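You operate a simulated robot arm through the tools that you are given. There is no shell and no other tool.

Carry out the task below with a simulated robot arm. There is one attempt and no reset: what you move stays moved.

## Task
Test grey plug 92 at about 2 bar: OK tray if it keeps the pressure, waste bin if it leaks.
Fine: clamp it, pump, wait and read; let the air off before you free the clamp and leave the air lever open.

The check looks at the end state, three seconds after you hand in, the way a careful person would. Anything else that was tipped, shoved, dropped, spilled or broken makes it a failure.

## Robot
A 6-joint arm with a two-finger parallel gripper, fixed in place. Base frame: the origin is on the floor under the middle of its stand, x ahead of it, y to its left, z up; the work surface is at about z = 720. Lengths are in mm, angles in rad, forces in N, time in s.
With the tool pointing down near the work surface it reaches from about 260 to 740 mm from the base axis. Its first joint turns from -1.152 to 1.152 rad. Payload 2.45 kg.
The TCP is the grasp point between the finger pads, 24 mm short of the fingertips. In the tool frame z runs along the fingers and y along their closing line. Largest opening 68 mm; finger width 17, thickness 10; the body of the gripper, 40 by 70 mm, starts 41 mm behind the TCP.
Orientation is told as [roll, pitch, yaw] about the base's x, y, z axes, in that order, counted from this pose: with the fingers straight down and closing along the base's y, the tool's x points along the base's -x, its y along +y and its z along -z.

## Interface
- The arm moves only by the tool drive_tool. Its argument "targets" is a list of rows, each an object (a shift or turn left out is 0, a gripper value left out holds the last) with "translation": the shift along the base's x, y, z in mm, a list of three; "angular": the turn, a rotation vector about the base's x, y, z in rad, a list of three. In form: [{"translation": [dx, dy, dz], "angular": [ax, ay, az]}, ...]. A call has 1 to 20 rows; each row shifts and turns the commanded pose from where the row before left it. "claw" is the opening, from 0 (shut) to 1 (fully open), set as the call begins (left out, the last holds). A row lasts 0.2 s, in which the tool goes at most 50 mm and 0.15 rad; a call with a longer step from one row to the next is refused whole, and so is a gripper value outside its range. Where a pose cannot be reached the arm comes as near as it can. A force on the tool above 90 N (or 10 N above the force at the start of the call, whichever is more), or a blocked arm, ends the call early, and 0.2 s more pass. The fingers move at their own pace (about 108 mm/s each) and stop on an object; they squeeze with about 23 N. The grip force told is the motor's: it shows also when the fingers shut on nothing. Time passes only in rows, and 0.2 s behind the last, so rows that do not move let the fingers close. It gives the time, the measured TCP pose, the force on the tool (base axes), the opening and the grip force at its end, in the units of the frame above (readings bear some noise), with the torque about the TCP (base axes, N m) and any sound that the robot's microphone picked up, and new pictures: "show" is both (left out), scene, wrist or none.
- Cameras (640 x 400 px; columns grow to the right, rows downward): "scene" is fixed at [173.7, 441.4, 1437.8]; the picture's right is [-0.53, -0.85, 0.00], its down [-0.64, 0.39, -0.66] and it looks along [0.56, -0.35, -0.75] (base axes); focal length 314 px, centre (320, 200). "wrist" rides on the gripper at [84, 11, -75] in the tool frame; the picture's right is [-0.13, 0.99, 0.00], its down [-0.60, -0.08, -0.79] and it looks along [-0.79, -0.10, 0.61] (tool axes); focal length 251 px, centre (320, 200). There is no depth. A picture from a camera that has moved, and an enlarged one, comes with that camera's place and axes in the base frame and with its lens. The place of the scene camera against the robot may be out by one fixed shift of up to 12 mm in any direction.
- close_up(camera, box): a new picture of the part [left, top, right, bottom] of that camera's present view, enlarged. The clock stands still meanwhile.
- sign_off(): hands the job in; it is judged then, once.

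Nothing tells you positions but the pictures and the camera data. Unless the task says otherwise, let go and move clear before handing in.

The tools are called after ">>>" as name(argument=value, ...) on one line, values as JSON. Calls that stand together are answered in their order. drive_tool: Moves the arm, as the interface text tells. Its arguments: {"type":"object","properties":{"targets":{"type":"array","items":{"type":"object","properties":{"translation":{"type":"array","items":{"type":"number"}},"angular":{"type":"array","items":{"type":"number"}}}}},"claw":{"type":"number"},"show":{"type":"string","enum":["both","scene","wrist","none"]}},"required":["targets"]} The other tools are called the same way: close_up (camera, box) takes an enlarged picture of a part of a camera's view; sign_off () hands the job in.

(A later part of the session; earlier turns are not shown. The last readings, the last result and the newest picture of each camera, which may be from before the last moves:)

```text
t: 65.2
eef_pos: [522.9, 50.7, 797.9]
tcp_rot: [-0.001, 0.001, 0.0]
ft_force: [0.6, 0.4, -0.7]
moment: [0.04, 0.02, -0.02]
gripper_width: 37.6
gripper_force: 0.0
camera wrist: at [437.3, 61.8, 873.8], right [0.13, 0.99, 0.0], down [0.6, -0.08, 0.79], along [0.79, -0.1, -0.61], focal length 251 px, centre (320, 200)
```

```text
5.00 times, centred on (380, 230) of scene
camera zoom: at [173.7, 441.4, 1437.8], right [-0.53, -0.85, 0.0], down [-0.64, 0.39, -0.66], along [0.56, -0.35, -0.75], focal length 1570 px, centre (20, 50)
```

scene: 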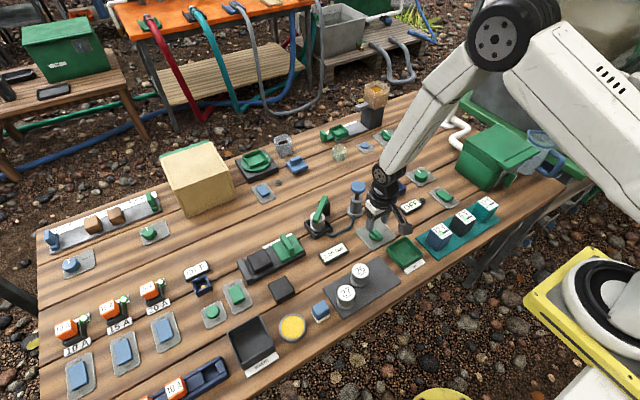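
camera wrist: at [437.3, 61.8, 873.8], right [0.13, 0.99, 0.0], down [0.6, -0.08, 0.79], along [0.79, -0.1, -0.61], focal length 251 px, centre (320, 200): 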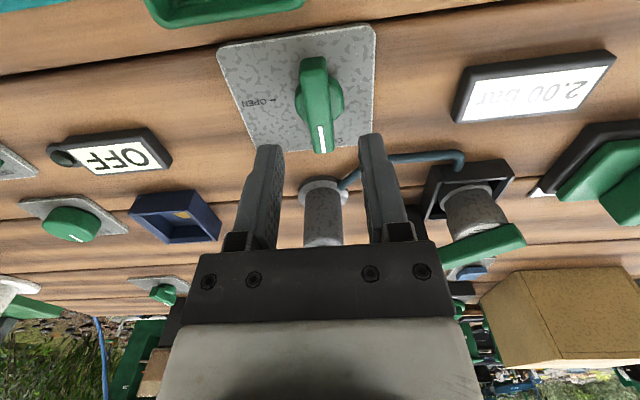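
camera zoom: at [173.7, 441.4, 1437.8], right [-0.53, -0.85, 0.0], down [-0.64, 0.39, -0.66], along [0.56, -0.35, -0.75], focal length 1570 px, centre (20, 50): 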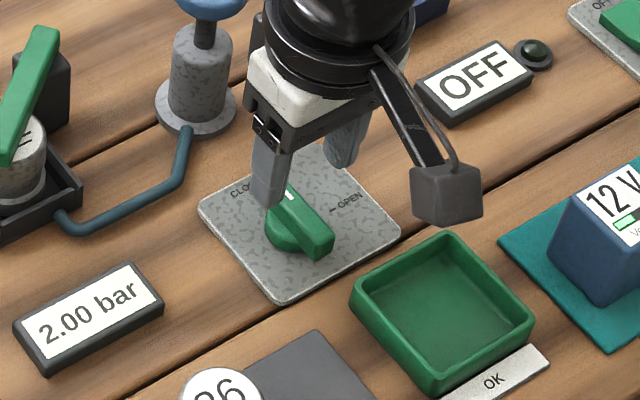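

The lever axis is right under the TCP. I'll go down so the fingertips straddle the handle bar above its hub, and close.

>>> drive_tool(targets=[{"translation": [0, 0, -18]}, {"translation": [0, 0, -12]}, {"translation": [0, 0, -8]}, {"translation": [0, 0, 0]}], show="none")

>>> drive_tool(targets=[{"translation": [0, 0, 0]}, {"translation": [0, 0, 0]}, {"translation": [0, 0, 0]}], claw=0.0, show="both")

>>> close_up(camera="wrist", box=[220, 60, 420, 220])

>>> close_up(camera="scene", box=[330, 190, 430, 270])

```text
t: 66.2
eef_pos: [522.5, 50.7, 760.9]
tcp_rot: [0.0, 0.0, 0.0]
ft_force: [0.3, 0.3, -0.1]
moment: [0.04, 0.0, 0.0]
gripper_width: 37.4
gripper_force: 0.1
```

```text
t: 67.0
eef_pos: [521.2, 49.4, 760.6]
tcp_rot: [0.0, 0.001, -0.002]
ft_force: [1.4, -5.2, -3.7]
moment: [-0.17, -0.19, 0.01]
gripper_width: 29.4
gripper_force: 43.2
camera wrist: at [437.6, 61.4, 835.8], right [0.13, 0.99, 0.0], down [0.6, -0.08, 0.79], along [0.79, -0.1, -0.61], focal length 251 px, centre (320, 200)
```

scene: 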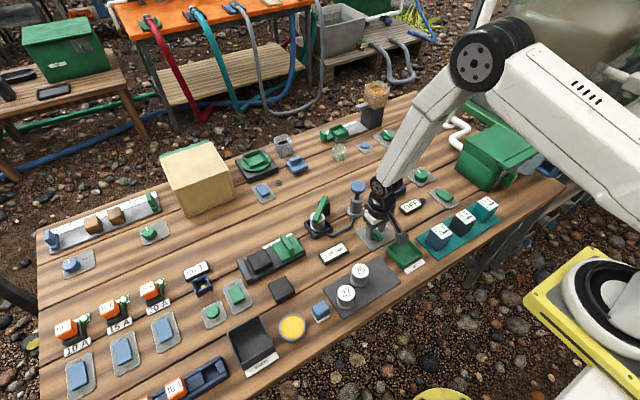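
wrist: 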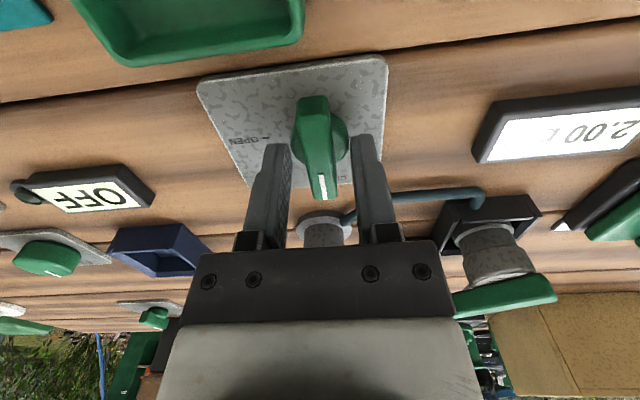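

```text
2.50 times, centred on (320, 140) of wrist
camera zoom: at [437.6, 61.4, 835.8], right [0.13, 0.99, 0.0], down [0.6, -0.08, 0.79], along [0.79, -0.1, -0.61], focal length 629 px, centre (320, 350)
```

zoom: 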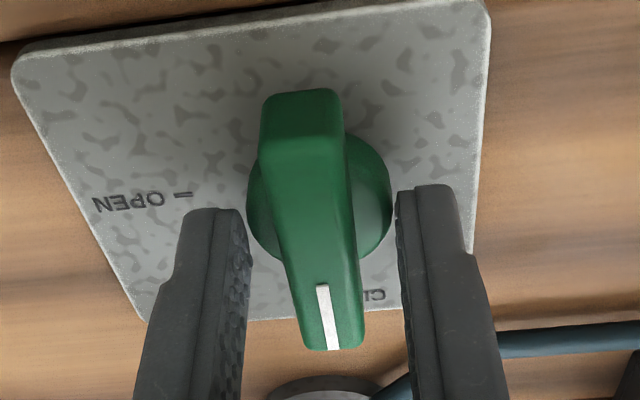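

```text
5.00 times, centred on (380, 230) of scene
camera zoom: at [173.8, 441.3, 1437.8], right [-0.53, -0.85, 0.0], down [-0.64, 0.39, -0.66], along [0.56, -0.35, -0.75], focal length 1570 px, centre (20, 50)
```

zoom: 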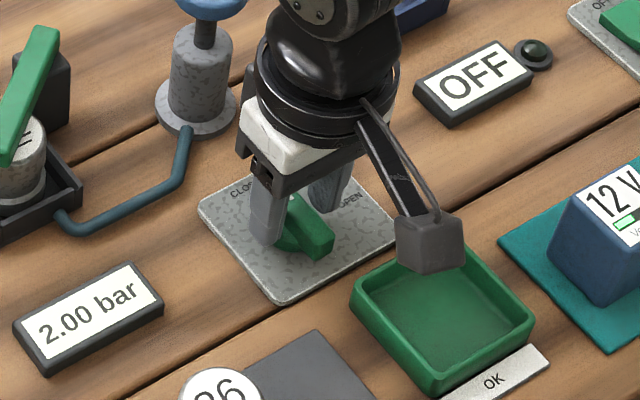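

The fingers closed on the round hub (29 mm) rather than the bar. I'll open, rise a few millimetres and close again on the bar only.

>>> drive_tool(targets=[{"translation": [0, 0, 0]}, {"translation": [0, 0, 0]}, {"translation": [0, 0, 5]}, {"translation": [0, 0, 0]}], claw=0.55, show="none")

>>> drive_tool(targets=[{"translation": [0, 0, 0]}, {"translation": [0, 0, 0]}, {"translation": [0, 0, 0]}], claw=0.0, show="none")

>>> close_up(camera="wrist", box=[220, 60, 420, 220])

```text
t: 68.0
eef_pos: [521.8, 49.3, 765.8]
tcp_rot: [-0.002, -0.001, 0.0]
ft_force: [-0.2, 0.5, -0.1]
moment: [0.01, -0.01, 0.0]
gripper_width: 37.5
gripper_force: 0.0
```

```text
t: 68.8
eef_pos: [521.4, 50.5, 766.0]
tcp_rot: [0.001, 0.001, 0.0]
ft_force: [-1.0, -7.6, 1.7]
moment: [-0.12, -0.05, -0.02]
gripper_width: 13.9
gripper_force: 33.6
```

```text
2.50 times, centred on (320, 140) of wrist
camera zoom: at [437.4, 61.3, 840.8], right [0.13, 0.99, 0.0], down [0.6, -0.08, 0.79], along [0.79, -0.1, -0.61], focal length 629 px, centre (320, 350)
```

zoom: 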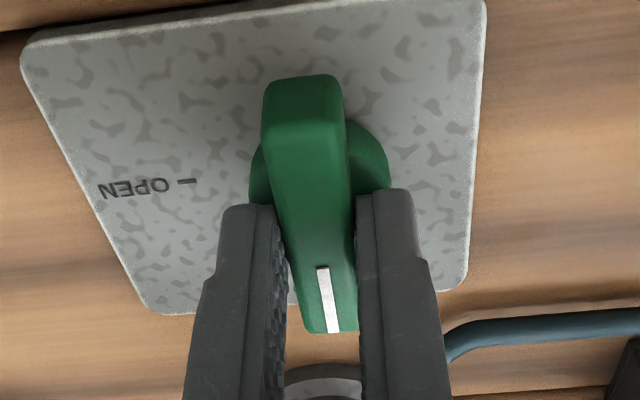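

Now it holds the bar (13.9 mm). I'll turn it clockwise (seen from above) from CLOSED towards OPEN, half way first.

>>> drive_tool(targets=[{"angular": [0, 0, -0.1]}, {"angular": [0, 0, -0.14]}, {"angular": [0, 0, -0.14]}, {"angular": [0, 0, -0.14]}, {"angular": [0, 0, -0.14]}, {"translation": [0, 0, 0]}], show="both")

>>> close_up(camera="scene", box=[310, 190, 430, 280])

```text
t: 70.2
eef_pos: [522.1, 49.7, 766.0]
tcp_rot: [0.0, 0.001, -0.663]
ft_force: [1.9, -15.8, -5.4]
moment: [-0.25, 0.05, 0.05]
gripper_width: 14.0
gripper_force: 33.1
camera wrist: at [461.8, 110.6, 840.8], right [0.71, 0.7, 0.0], down [0.43, -0.43, 0.79], along [0.56, -0.56, -0.61], focal length 251 px, centre (320, 200)
```

scene: 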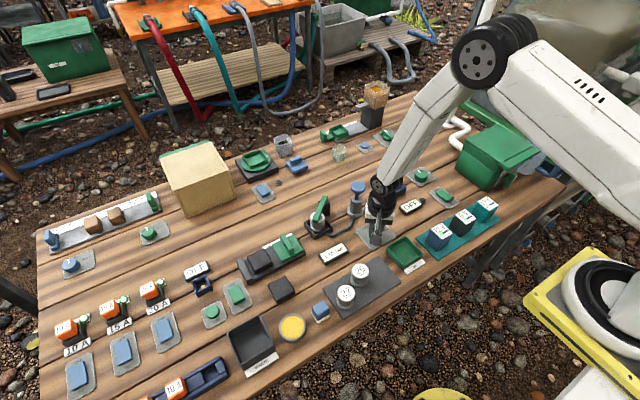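
wrist: 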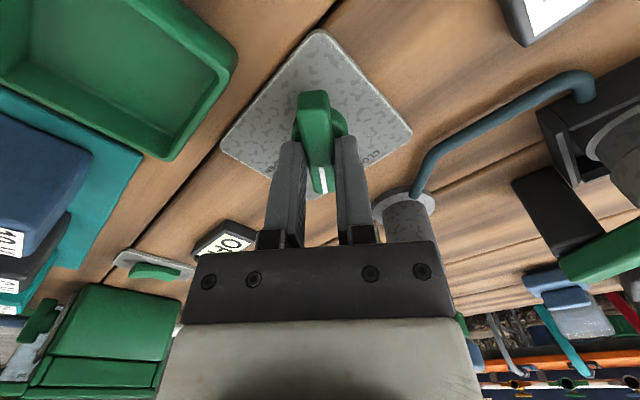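

```text
4.44 times, centred on (370, 235) of scene
camera zoom: at [173.9, 441.0, 1437.9], right [-0.53, -0.85, 0.0], down [-0.64, 0.39, -0.66], along [0.56, -0.35, -0.75], focal length 1396 px, centre (98, 44)
```

zoom: 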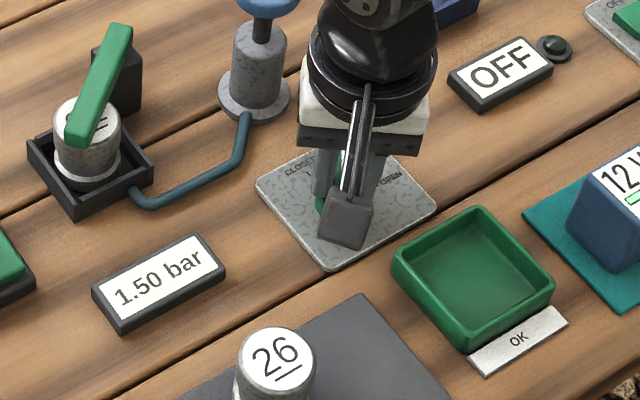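

The lever is turning and the pressure is falling (1.50 bar). I'll continue to a full quarter turn with a tiny centring correction.

>>> drive_tool(targets=[{"translation": [0, -0.3, 0], "angular": [0, 0, -0.13]}, {"translation": [0, -0.3, 0], "angular": [0, 0, -0.13]}, {"translation": [0, -0.3, 0], "angular": [0, 0, -0.13]}, {"translation": [0, -0.2, 0], "angular": [0, 0, -0.13]}, {"translation": [0, 0, 0], "angular": [0, 0, -0.13]}, {"translation": [0, 0, 0], "angular": [0, 0, -0.13]}, {"translation": [0, 0, 0], "angular": [0, 0, -0.13]}, {"translation": [0, 0, 0]}], show="both")

>>> close_up(camera="scene", box=[310, 190, 430, 280])

>>> close_up(camera="wrist", box=[220, 40, 420, 220])

```text
t: 72.0
eef_pos: [520.7, 49.3, 766.0]
tcp_rot: [0.0, -0.002, -1.573]
ft_force: [5.6, 11.6, -24.4]
moment: [0.58, -0.09, -0.02]
gripper_width: 13.9
gripper_force: 33.9
camera wrist: at [532.3, 134.3, 840.8], right [0.99, -0.13, 0.0], down [-0.08, -0.6, 0.79], along [-0.1, -0.79, -0.61], focal length 251 px, centre (320, 200)
```

scene: 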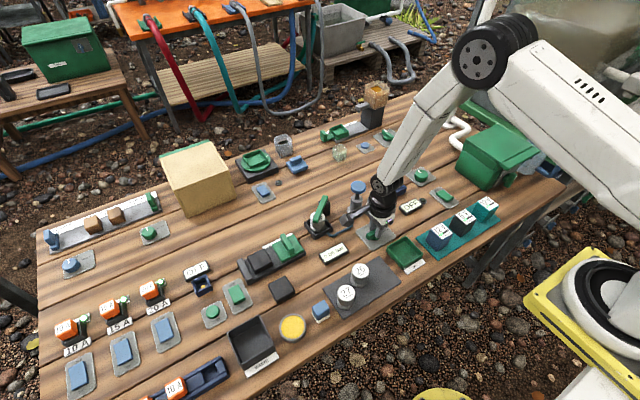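
wrist: 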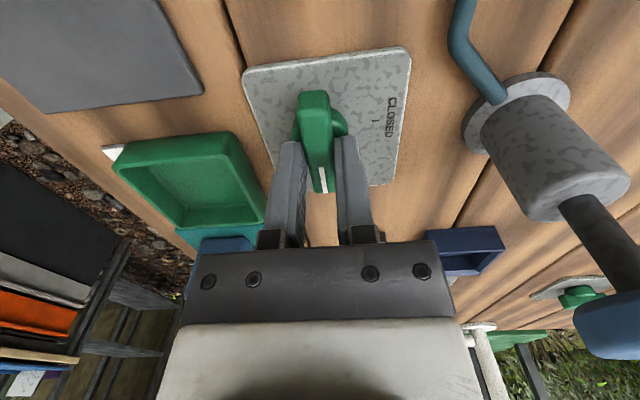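

```text
4.44 times, centred on (370, 235) of scene
camera zoom: at [174.2, 441.7, 1437.6], right [-0.53, -0.85, 0.0], down [-0.64, 0.39, -0.66], along [0.56, -0.35, -0.75], focal length 1396 px, centre (98, 44)
```

zoom: 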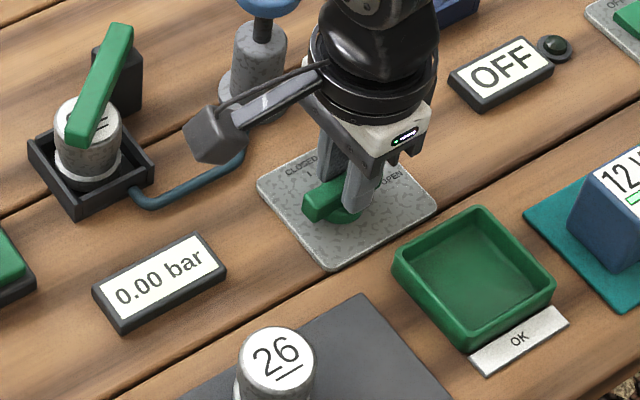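

```text
2.22 times, centred on (320, 130) of wrist
camera zoom: at [532.3, 134.3, 840.8], right [0.99, -0.13, 0.0], down [-0.08, -0.6, 0.79], along [-0.1, -0.79, -0.61], focal length 559 px, centre (320, 356)
```

zoom: 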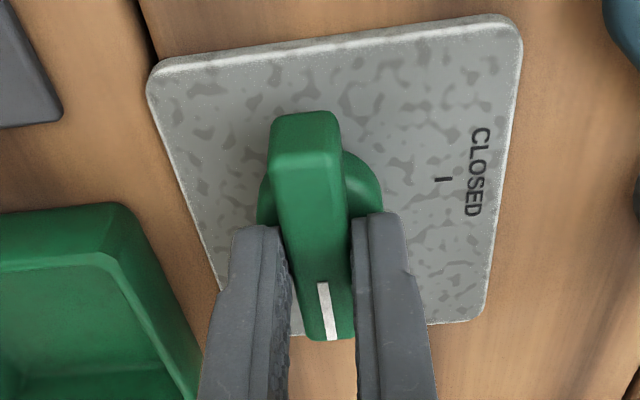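

The gauge reads 0.00 bar and the lever points at OPEN. I'll release it and lift straight up to check that it stays there.

>>> drive_tool(targets=[{"translation": [0, 0, 0]}, {"translation": [0, 0, 0]}, {"translation": [0, 0, 0]}], claw=0.5, show="none")

>>> drive_tool(targets=[{"translation": [0, 0, 20]}, {"translation": [0, 0, 40]}, {"translation": [0, 0, 40]}, {"translation": [0, 0, 0]}], show="both")

>>> close_up(camera="scene", box=[310, 190, 430, 280])

>>> close_up(camera="wrist", box=[200, 0, 440, 180])

```text
t: 72.8
eef_pos: [522.0, 49.6, 767.0]
tcp_rot: [0.001, 0.002, -1.57]
ft_force: [0.0, 0.1, -0.9]
moment: [0.01, 0.01, 0.02]
gripper_width: 34.0
gripper_force: 0.0
```

```text
t: 73.8
eef_pos: [520.6, 49.2, 866.3]
tcp_rot: [0.0, 0.0, -1.571]
ft_force: [-0.5, 0.6, -0.1]
moment: [0.02, 0.04, -0.01]
gripper_width: 34.0
gripper_force: 0.0
camera wrist: at [531.5, 134.1, 941.3], right [0.99, -0.13, 0.0], down [-0.08, -0.6, 0.79], along [-0.1, -0.79, -0.61], focal length 251 px, centre (320, 200)
```

scene: 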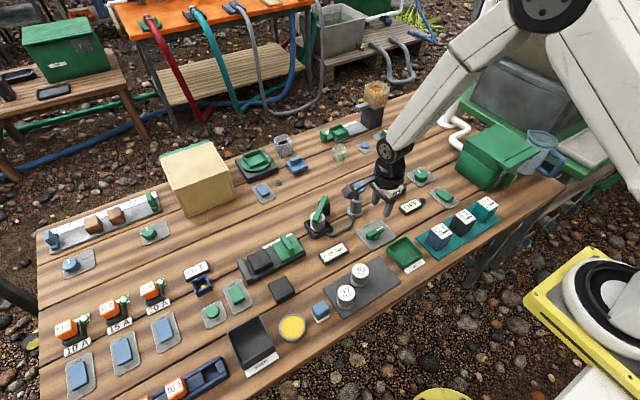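
wrist: 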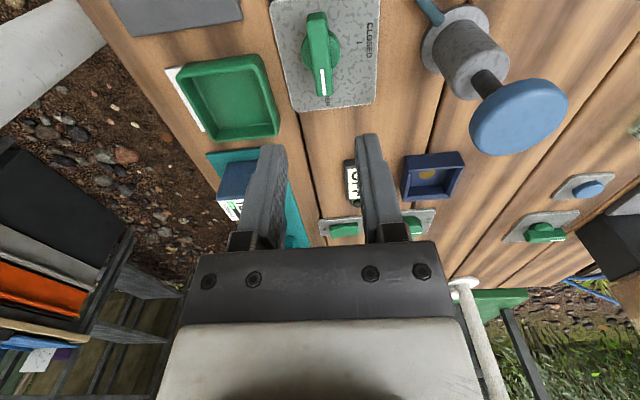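

```text
4.44 times, centred on (370, 235) of scene
camera zoom: at [173.7, 441.4, 1437.8], right [-0.53, -0.85, 0.0], down [-0.64, 0.39, -0.66], along [0.56, -0.35, -0.75], focal length 1396 px, centre (98, 44)
```

zoom: 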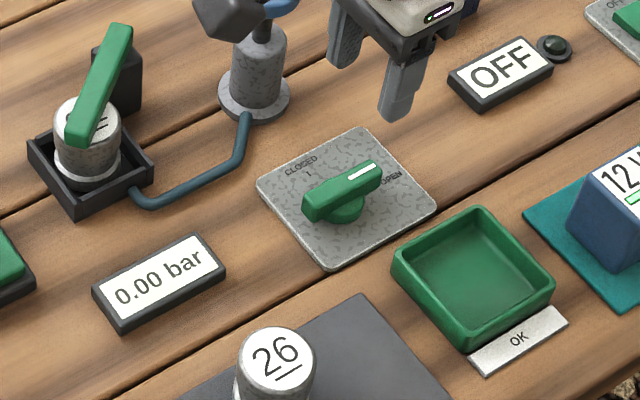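

```text
2.22 times, centred on (320, 90) of wrist
camera zoom: at [531.5, 134.1, 941.3], right [0.99, -0.13, 0.0], down [-0.08, -0.6, 0.79], along [-0.1, -0.79, -0.61], focal length 559 px, centre (320, 444)
```

zoom: 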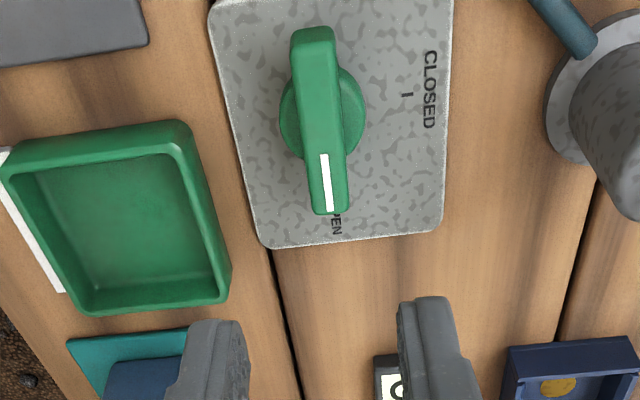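

The air is off and the lever stays at OPEN. Now I'll free the clamp, going with closed fingers to the inner (-y) side of the clamp arm near (628,126) and staying high on the way.

>>> drive_tool(targets=[{"translation": [26.4, 19, 0]}, {"translation": [26.4, 19, 0]}, {"translation": [26.4, 19, 0]}, {"translation": [26.3, 19.1, 0]}, {"translation": [0, 0, 0]}], claw=0.0, show="both")

>>> close_up(camera="wrist", box=[200, 0, 440, 180])

>>> close_up(camera="scene", box=[280, 150, 380, 250])

```text
t: 75.0
eef_pos: [627.6, 125.9, 865.9]
tcp_rot: [-0.003, -0.001, -1.571]
ft_force: [0.2, 0.6, 0.6]
moment: [-0.02, 0.01, -0.05]
gripper_width: 0.0
gripper_force: 23.0
camera wrist: at [638.0, 210.2, 940.4], right [0.99, -0.13, 0.0], down [-0.08, -0.6, 0.79], along [-0.1, -0.79, -0.61], focal length 251 px, centre (320, 200)
```

scene: 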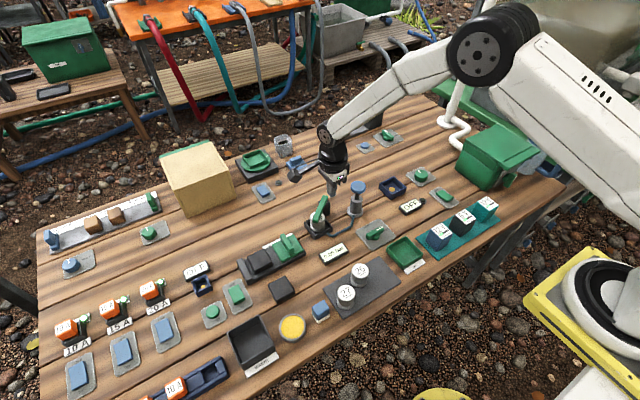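
wrist: 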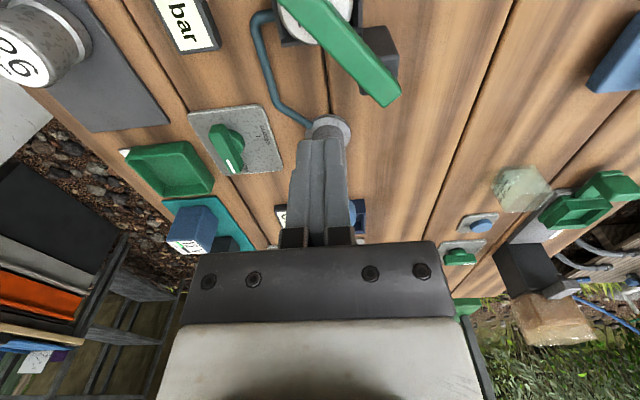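

```text
2.22 times, centred on (320, 90) of wrist
camera zoom: at [638.0, 210.2, 940.4], right [0.99, -0.13, 0.0], down [-0.08, -0.6, 0.79], along [-0.1, -0.79, -0.61], focal length 559 px, centre (320, 444)
```

zoom: 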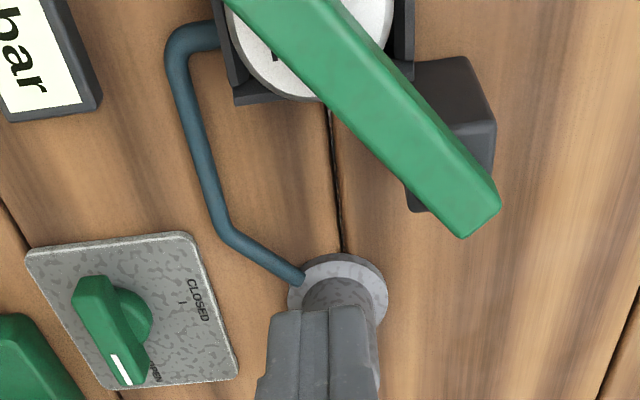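

```text
4.00 times, centred on (330, 200) of scene
camera zoom: at [173.7, 441.4, 1437.8], right [-0.53, -0.85, 0.0], down [-0.64, 0.39, -0.66], along [0.56, -0.35, -0.75], focal length 1256 px, centre (280, 200)
```

zoom: 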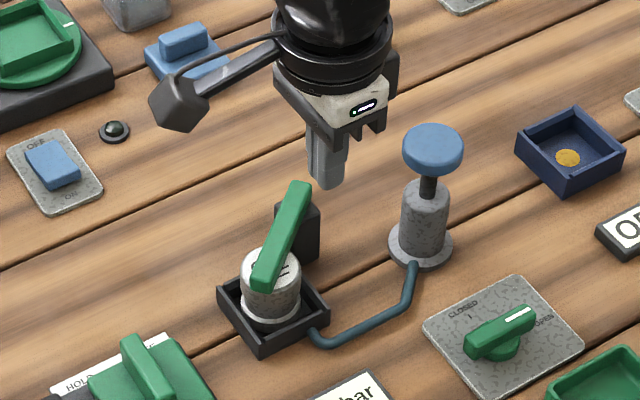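

The arm edge is about 19 mm from the finger centre, leaving roughly 6 mm of clearance. I'll shift 3 mm further away and descend beside it.

>>> drive_tool(targets=[{"translation": [-2.3, -1.9, -20]}, {"translation": [0, 0, -26]}, {"translation": [0, 0, -20]}, {"translation": [0, 0, 0]}], show="both")

>>> close_up(camera="scene", box=[280, 150, 380, 250])

>>> close_up(camera="wrist", box=[220, 40, 440, 220])

```text
t: 76.0
eef_pos: [625.2, 123.0, 800.2]
tcp_rot: [-0.001, 0.0, -1.571]
ft_force: [0.2, 0.0, 0.8]
moment: [0.02, 0.01, 0.06]
gripper_width: 0.2
gripper_force: 23.3
camera wrist: at [635.9, 207.7, 875.2], right [0.99, -0.13, 0.0], down [-0.08, -0.6, 0.79], along [-0.1, -0.79, -0.61], focal length 251 px, centre (320, 200)
```

scene: 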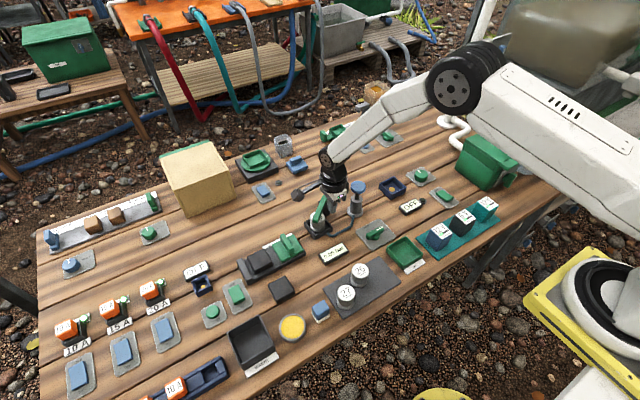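
wrist: 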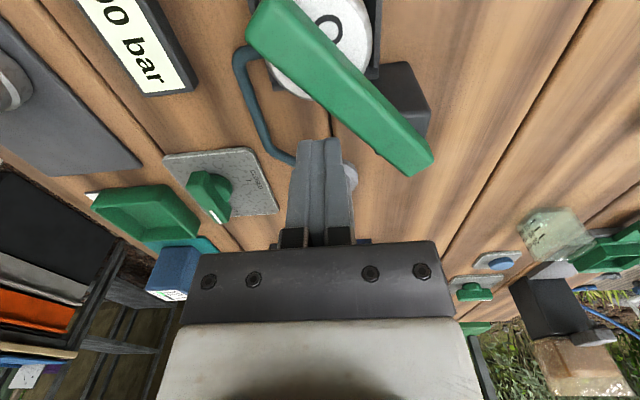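

```text
4.00 times, centred on (330, 200) of scene
camera zoom: at [173.7, 441.4, 1437.8], right [-0.53, -0.85, 0.0], down [-0.64, 0.39, -0.66], along [0.56, -0.35, -0.75], focal length 1256 px, centre (280, 200)
```

zoom: 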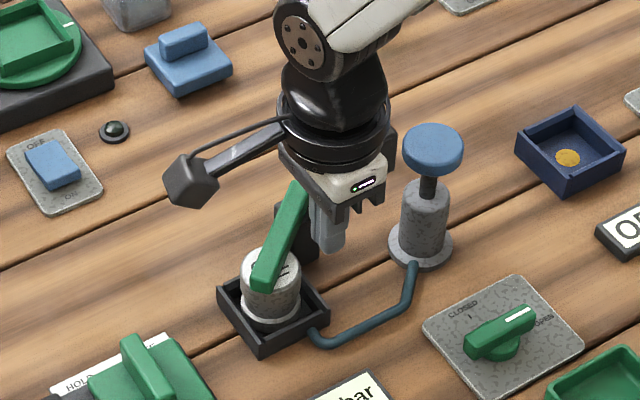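

```text
2.22 times, centred on (330, 130) of wrist
camera zoom: at [635.9, 207.7, 875.2], right [0.99, -0.13, 0.0], down [-0.08, -0.6, 0.79], along [-0.1, -0.79, -0.61], focal length 559 px, centre (298, 356)
```

zoom: 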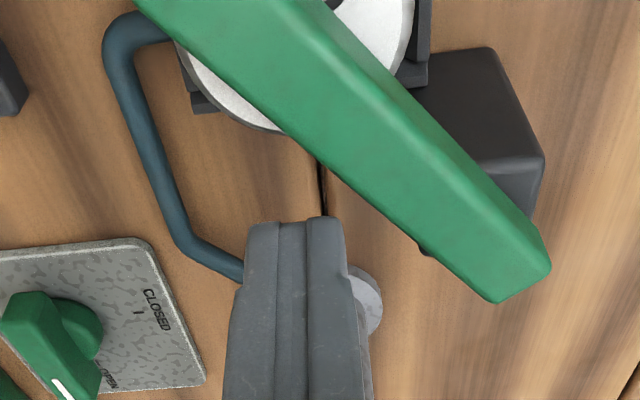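

I'll now push the arm back the way it came, following the arc in small steps.

>>> drive_tool(targets=[{"translation": [3.8, 5.4, 0]}, {"translation": [4, 5, 0]}, {"translation": [2.8, 6, 0]}, {"translation": [2.7, 3.5, 0]}, {"translation": [2.8, 3.6, 0]}, {"translation": [3.5, 2.9, 0]}, {"translation": [3.7, 2.5, 0]}, {"translation": [0, 0, 0]}], show="both")

>>> close_up(camera="scene", box=[280, 150, 380, 250])

```text
t: 77.8
eef_pos: [649.0, 152.5, 800.2]
tcp_rot: [0.001, 0.0, -1.571]
ft_force: [-0.3, 0.4, -0.2]
moment: [0.01, -0.01, 0.0]
gripper_width: 0.0
gripper_force: 22.7
camera wrist: at [659.2, 236.8, 875.1], right [0.99, -0.13, 0.0], down [-0.08, -0.6, 0.79], along [-0.1, -0.79, -0.61], focal length 251 px, centre (320, 200)
```

scene: 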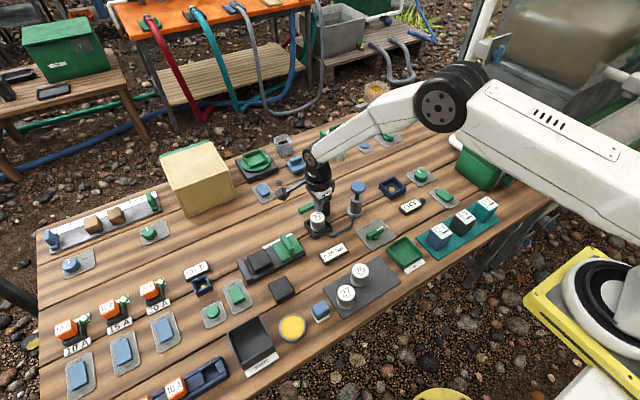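
wrist: 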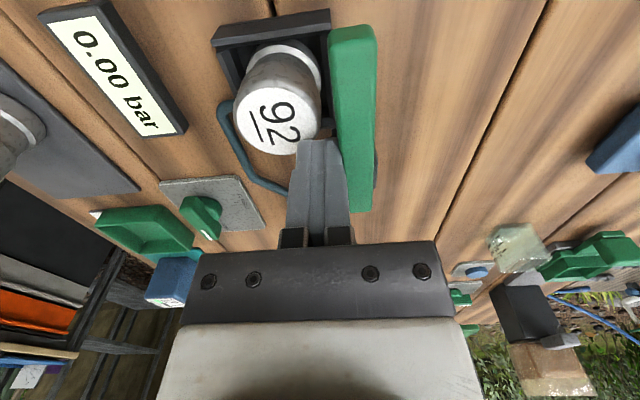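

```text
4.00 times, centred on (330, 200) of scene
camera zoom: at [173.7, 441.4, 1437.8], right [-0.53, -0.85, 0.0], down [-0.64, 0.39, -0.66], along [0.56, -0.35, -0.75], focal length 1256 px, centre (280, 200)
```

zoom: 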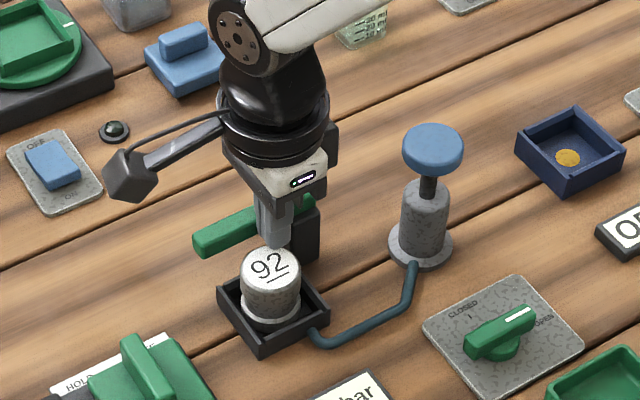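

The arm now points along +y, already off the plug. I'll keep swinging it back to its original position.

>>> drive_tool(targets=[{"translation": [4, 2, 0]}, {"translation": [4.4, 1.4, 0]}, {"translation": [4.4, 0.8, 0]}, {"translation": [4.5, 0.3, 0]}, {"translation": [4.5, -0.4, 0]}, {"translation": [4.4, -0.9, 0]}, {"translation": [4.3, -1.5, 0]}, {"translation": [4, -2, 0]}, {"translation": [3.7, -2.5, 0]}, {"translation": [3.4, -3, 0]}, {"translation": [2.9, -3.4, 0]}, {"translation": [0, 0, 0]}], show="both")

>>> close_up(camera="scene", box=[280, 150, 380, 250])

```text
t: 80.4
eef_pos: [692.5, 142.1, 800.6]
tcp_rot: [0.001, -0.001, -1.571]
ft_force: [-0.2, -0.2, -0.7]
moment: [0.02, 0.0, 0.02]
gripper_width: 0.0
gripper_force: 22.7
camera wrist: at [703.3, 227.3, 875.5], right [0.99, -0.13, 0.0], down [-0.08, -0.6, 0.79], along [-0.1, -0.79, -0.61], focal length 251 px, centre (320, 200)
```

scene: 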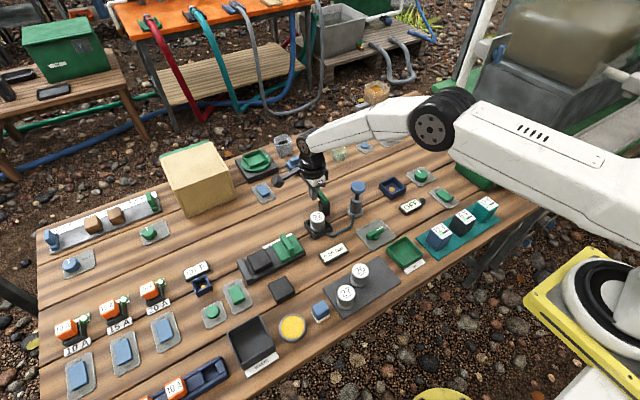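
wrist: 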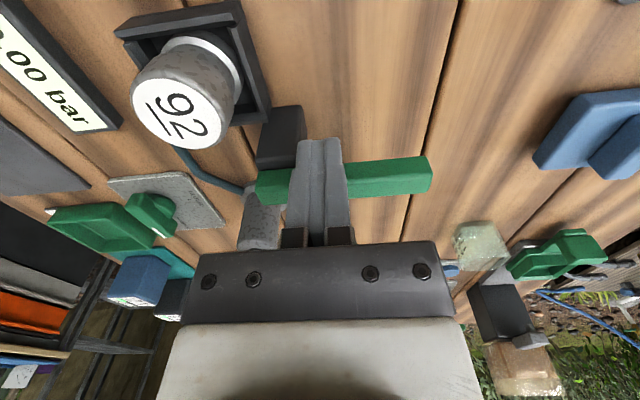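

```text
4.00 times, centred on (330, 200) of scene
camera zoom: at [173.7, 441.4, 1437.8], right [-0.53, -0.85, 0.0], down [-0.64, 0.39, -0.66], along [0.56, -0.35, -0.75], focal length 1256 px, centre (280, 200)
```

zoom: 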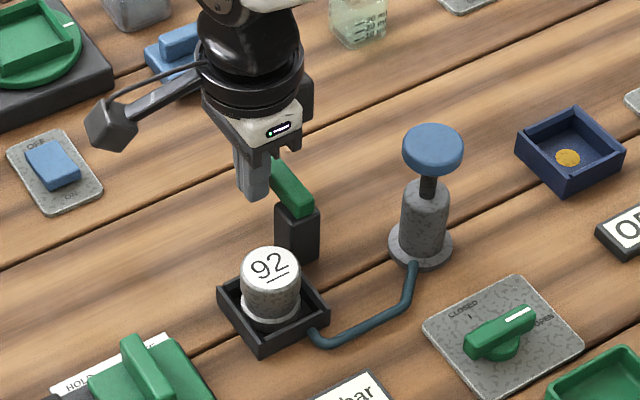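

The arm is nearly back at its start position. I'll nudge it a little further, then lift away and look at plug 92.

>>> drive_tool(targets=[{"translation": [1.5, -2.5, 0]}, {"translation": [1, -2.5, 0]}, {"translation": [0, 0, 0]}], show="none")

>>> drive_tool(targets=[{"translation": [0.5, -2, 0]}, {"translation": [0, 0, 0]}], show="none")

>>> drive_tool(targets=[{"translation": [0, 8, 5]}, {"translation": [0, 8, 30]}, {"translation": [0, 0, 45]}, {"translation": [0, 0, 0]}], show="both")

>>> close_up(camera="scene", box=[280, 150, 380, 250])

```text
t: 81.2
eef_pos: [695.0, 138.1, 801.2]
tcp_rot: [0.0, 0.0, -1.571]
ft_force: [-0.3, 0.8, -0.8]
moment: [0.01, 0.02, -0.01]
gripper_width: 0.2
gripper_force: 22.7
```

```text
t: 81.8
eef_pos: [695.1, 137.2, 800.7]
tcp_rot: [-0.003, 0.003, -1.569]
ft_force: [-5.1, 15.8, 0.3]
moment: [0.2, 0.18, -0.03]
gripper_width: 0.0
gripper_force: 23.1
```

```text
t: 82.8
eef_pos: [696.0, 152.6, 879.7]
tcp_rot: [-0.001, 0.001, -1.569]
ft_force: [0.2, -0.6, -0.1]
moment: [0.06, -0.02, 0.01]
gripper_width: 0.0
gripper_force: 23.1
camera wrist: at [706.1, 236.6, 954.9], right [0.99, -0.13, 0.0], down [-0.08, -0.6, 0.79], along [-0.1, -0.79, -0.61], focal length 251 px, centre (320, 200)
```

scene: 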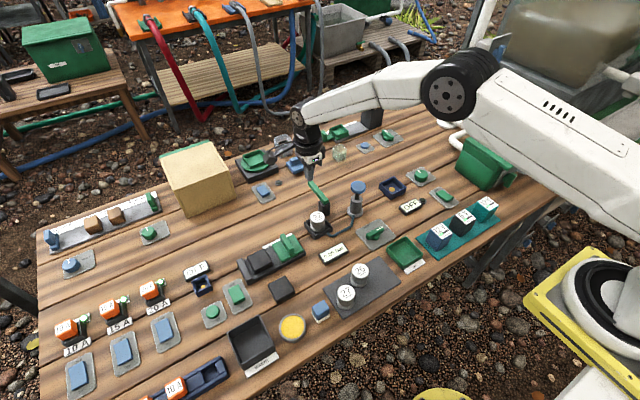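
wrist: 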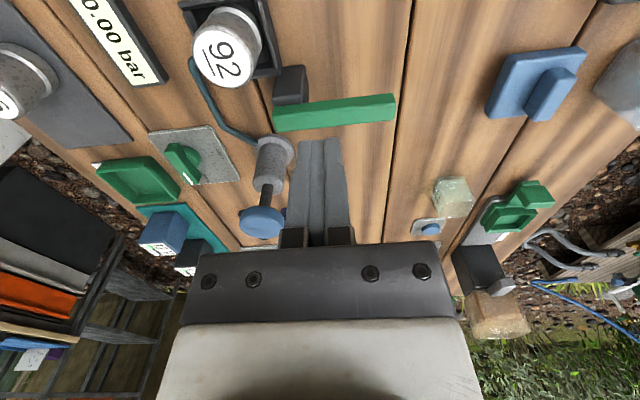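

```text
4.00 times, centred on (330, 200) of scene
camera zoom: at [173.7, 441.4, 1437.8], right [-0.53, -0.85, 0.0], down [-0.64, 0.39, -0.66], along [0.56, -0.35, -0.75], focal length 1256 px, centre (280, 200)
```

zoom: 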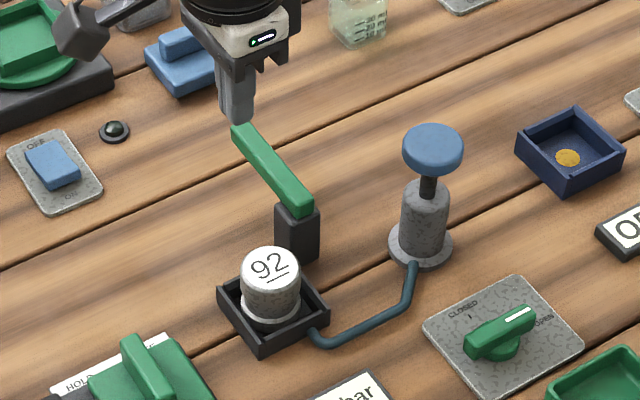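

The clamp is fully back and plug 92 is untouched in the nest. I'll return above the plug, turning the wrist to zero yaw and opening the fingers.

>>> drive_tool(targets=[{"translation": [-6, 1.3, 0], "angular": [0, 0, 0.1428]}, {"translation": [-6, 1.3, 0], "angular": [0, 0, 0.1428]}, {"translation": [-6, 1.3, 0], "angular": [0, 0, 0.1428]}, {"translation": [-6, 1.3, 0], "angular": [0, 0, 0.1428]}, {"translation": [-6, 1.3, 0], "angular": [0, 0, 0.1428]}, {"translation": [-6, 1.3, 0], "angular": [0, 0, 0.1428]}, {"translation": [-6, 1.3, 0], "angular": [0, 0, 0.1428]}, {"translation": [-6, 1.3, 0], "angular": [0, 0, 0.1428]}, {"translation": [-6, 1.3, 0], "angular": [0, 0, 0.1428]}, {"translation": [-6, 1.3, -5], "angular": [0, 0, 0.1428]}, {"translation": [-5.4, 1.2, -5], "angular": [0, 0, 0.143]}, {"translation": [0, 0, 0]}], claw=0.88, show="both")

>>> close_up(camera="wrist", box=[200, 0, 440, 180])

```text
t: 85.4
eef_pos: [630.5, 166.5, 870.9]
tcp_rot: [0.0, 0.0, 0.003]
ft_force: [-0.3, 0.2, -0.1]
moment: [0.01, 0.0, 0.01]
gripper_width: 59.8
gripper_force: 0.0
camera wrist: at [546.0, 177.3, 945.0], right [0.13, 0.99, 0.0], down [0.6, -0.08, 0.79], along [0.79, -0.1, -0.61], focal length 251 px, centre (320, 200)
```

scene: 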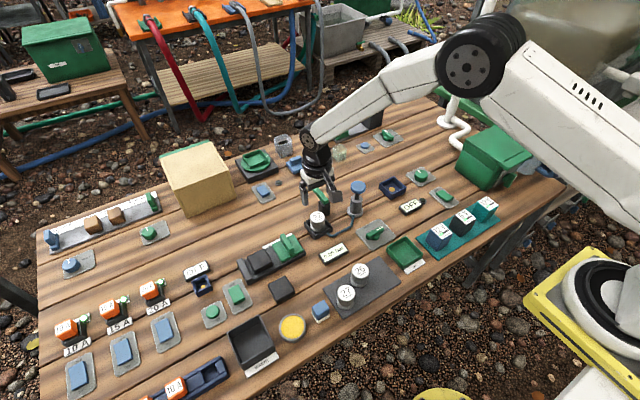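
wrist: 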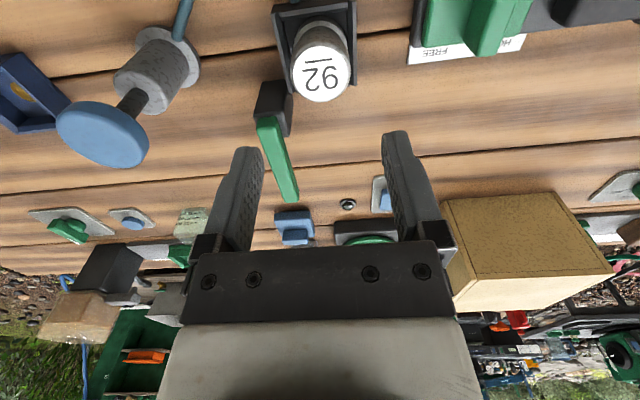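

```text
2.22 times, centred on (320, 90) of wrist
camera zoom: at [546.0, 177.3, 945.0], right [0.13, 0.99, 0.0], down [0.6, -0.08, 0.79], along [0.79, -0.1, -0.61], focal length 559 px, centre (320, 444)
```

zoom: 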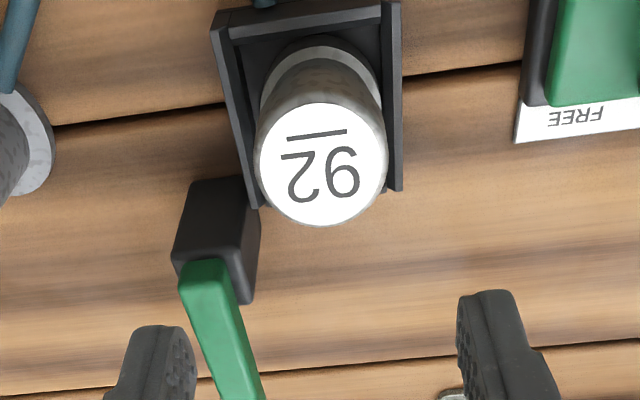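

The plug is centred under the tool within about 1.5 mm. I'll go down to the same height as at release and grip it.

>>> drive_tool(targets=[{"translation": [0, 0.3, -35]}, {"translation": [0, 0, -35]}, {"translation": [0, 0, -20]}, {"translation": [0, 0, -8]}, {"translation": [0, 0, 0]}], show="wrist")

>>> drive_tool(targets=[{"translation": [0, 0, 0]}, {"translation": [0, 0, 0]}, {"translation": [0, 0, 0]}], claw=0.0, show="both")

```text
t: 86.6
eef_pos: [631.1, 166.3, 771.6]
tcp_rot: [0.0, -0.001, -0.001]
ft_force: [-0.7, -0.5, -0.5]
moment: [0.0, -0.02, -0.01]
gripper_width: 59.6
gripper_force: 0.0
camera wrist: at [546.2, 177.6, 846.7], right [0.13, 0.99, 0.0], down [0.6, -0.08, 0.79], along [0.79, -0.1, -0.61], focal length 251 px, centre (320, 200)
```

wrist: 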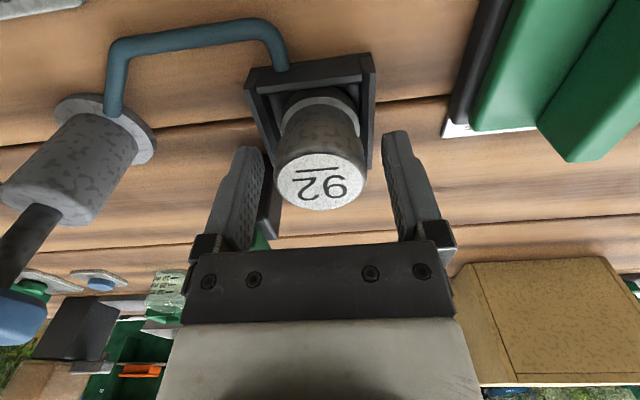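

```text
t: 87.4
eef_pos: [631.5, 166.0, 771.3]
tcp_rot: [0.0, -0.002, 0.001]
ft_force: [-0.1, -0.9, -0.3]
moment: [-0.03, 0.0, 0.0]
gripper_width: 41.2
gripper_force: 22.6
camera wrist: at [546.1, 177.6, 846.9], right [0.13, 0.99, 0.0], down [0.6, -0.08, 0.79], along [0.79, -0.1, -0.61], focal length 251 px, centre (320, 200)
```

scene: 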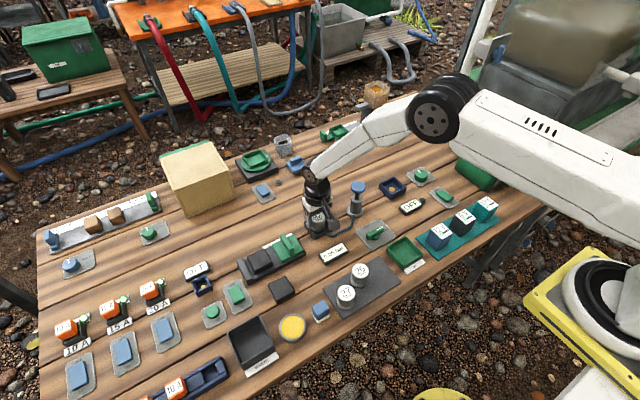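
wrist: 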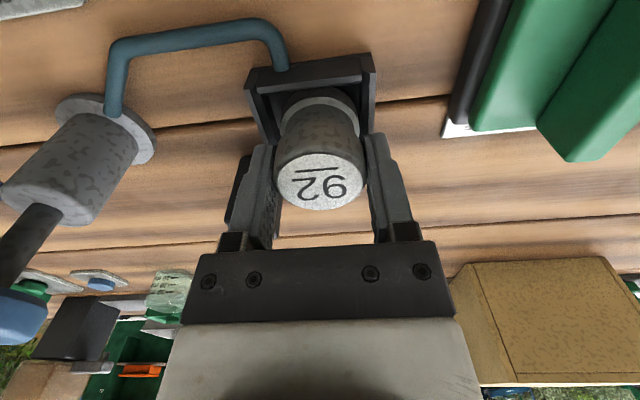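

Plug 92 is held again (41.2 mm). I'll lift it and carry it above the OK tray, at about (437,19).

>>> drive_tool(targets=[{"translation": [0, 0, 20]}, {"translation": [0, 0, 40]}, {"translation": [0, 0, 40]}, {"translation": [-24, -18, 0]}, {"translation": [-28, -21.5, 0]}, {"translation": [-28, -21.5, 0]}, {"translation": [-28, -21.5, 0]}, {"translation": [-28, -21.5, 0]}, {"translation": [-28, -21.5, 0]}, {"translation": [-20, -15, 0]}, {"translation": [-10, -7.5, 0]}, {"translation": [0, 0, 0]}], show="both")

>>> close_up(camera="wrist", box=[200, 0, 440, 200])

>>> close_up(camera="scene", box=[340, 190, 460, 290])

```text
t: 90.0
eef_pos: [436.4, 19.8, 871.6]
tcp_rot: [0.002, -0.001, 0.0]
ft_force: [-0.2, 0.6, -1.1]
moment: [0.0, 0.05, 0.02]
gripper_width: 41.1
gripper_force: 23.0
camera wrist: at [351.7, 30.0, 946.5], right [0.13, 0.99, 0.0], down [0.6, -0.08, 0.79], along [0.79, -0.1, -0.61], focal length 251 px, centre (320, 200)
```

scene: 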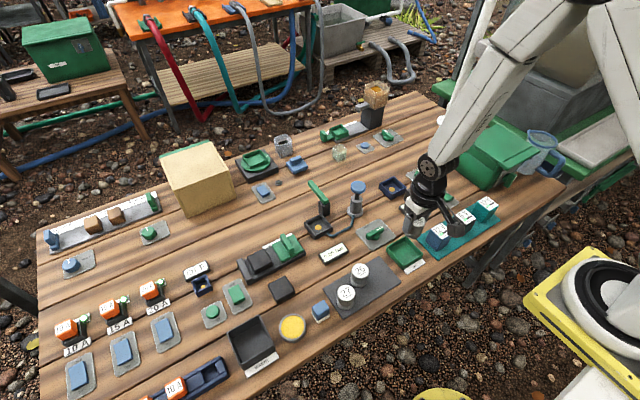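
wrist: 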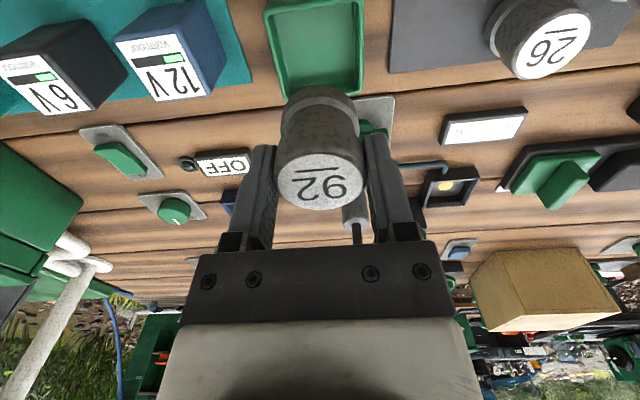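

```text
2.00 times, centred on (320, 100) of wrist
camera zoom: at [351.7, 30.0, 946.5], right [0.13, 0.99, 0.0], down [0.6, -0.08, 0.79], along [0.79, -0.1, -0.61], focal length 503 px, centre (320, 400)
```

zoom: 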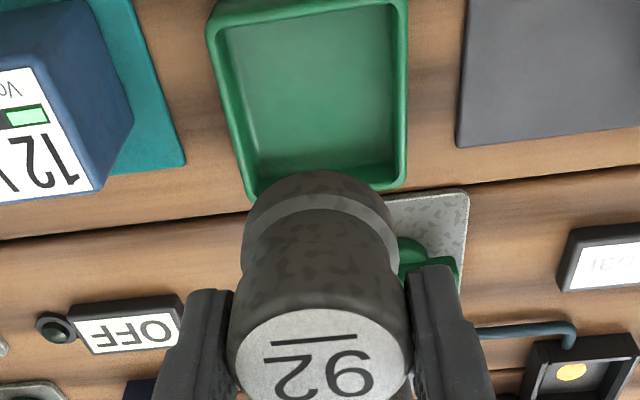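

```text
4.00 times, centred on (400, 240) of scene
camera zoom: at [173.7, 441.4, 1437.8], right [-0.53, -0.85, 0.0], down [-0.64, 0.39, -0.66], along [0.56, -0.35, -0.75], focal length 1256 px, centre (0, 40)
```

zoom: 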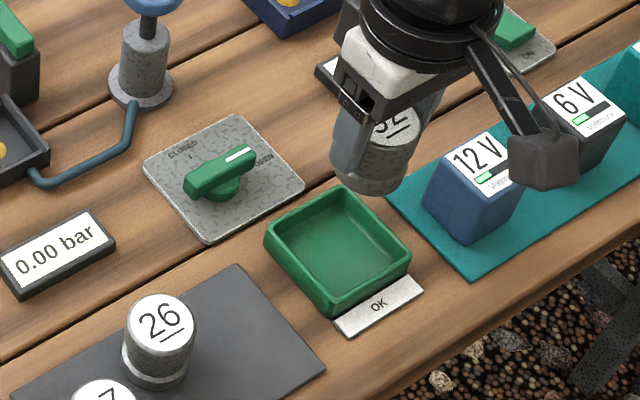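

The tray's outer rim spans about x 406–472 and y -15–53, so its centre is at ~(438.5,19.2). I'll shift slightly and lower to just above the rim.

>>> drive_tool(targets=[{"translation": [1.2, 0, -35]}, {"translation": [0, 0, -33]}, {"translation": [0, 0, 0]}], show="both")

>>> close_up(camera="wrist", box=[200, 0, 440, 200])

>>> close_up(camera="scene", box=[350, 200, 450, 290])

```text
t: 90.8
eef_pos: [438.3, 19.8, 803.4]
tcp_rot: [-0.001, 0.0, 0.0]
ft_force: [-1.0, -0.2, -0.7]
moment: [0.0, 0.0, 0.02]
gripper_width: 41.0
gripper_force: 23.1
camera wrist: at [353.3, 30.4, 877.9], right [0.13, 0.99, 0.0], down [0.6, -0.08, 0.79], along [0.79, -0.1, -0.61], focal length 251 px, centre (320, 200)
```

scene: 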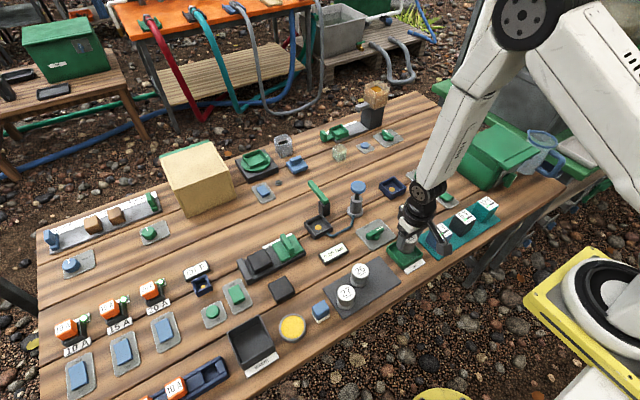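
wrist: 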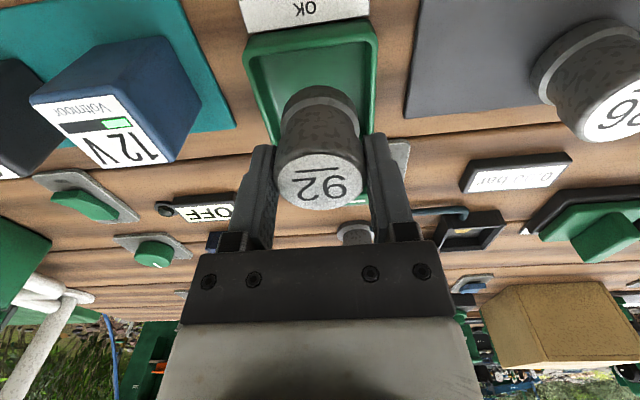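

```text
2.00 times, centred on (320, 100) of wrist
camera zoom: at [353.3, 30.4, 877.9], right [0.13, 0.99, 0.0], down [0.6, -0.08, 0.79], along [0.79, -0.1, -0.61], focal length 503 px, centre (320, 400)
```

zoom: 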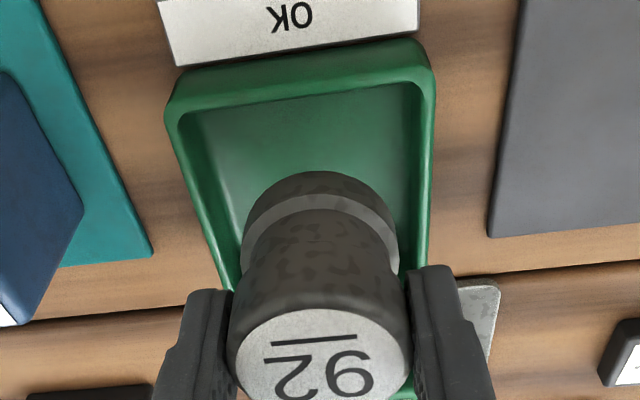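

```text
4.44 times, centred on (400, 245) of scene
camera zoom: at [173.7, 441.4, 1437.8], right [-0.53, -0.85, 0.0], down [-0.64, 0.39, -0.66], along [0.56, -0.35, -0.75], focal length 1396 px, centre (-36, 0)
```

zoom: 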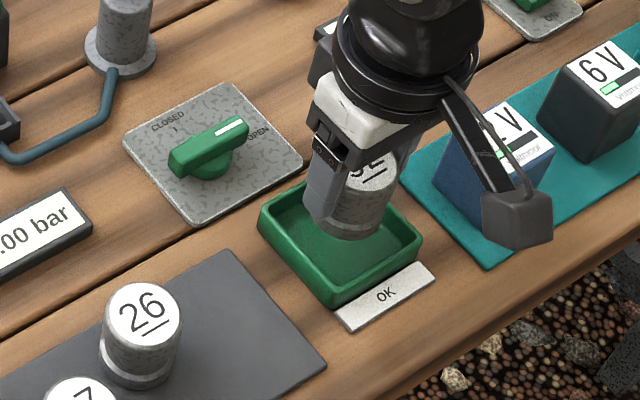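

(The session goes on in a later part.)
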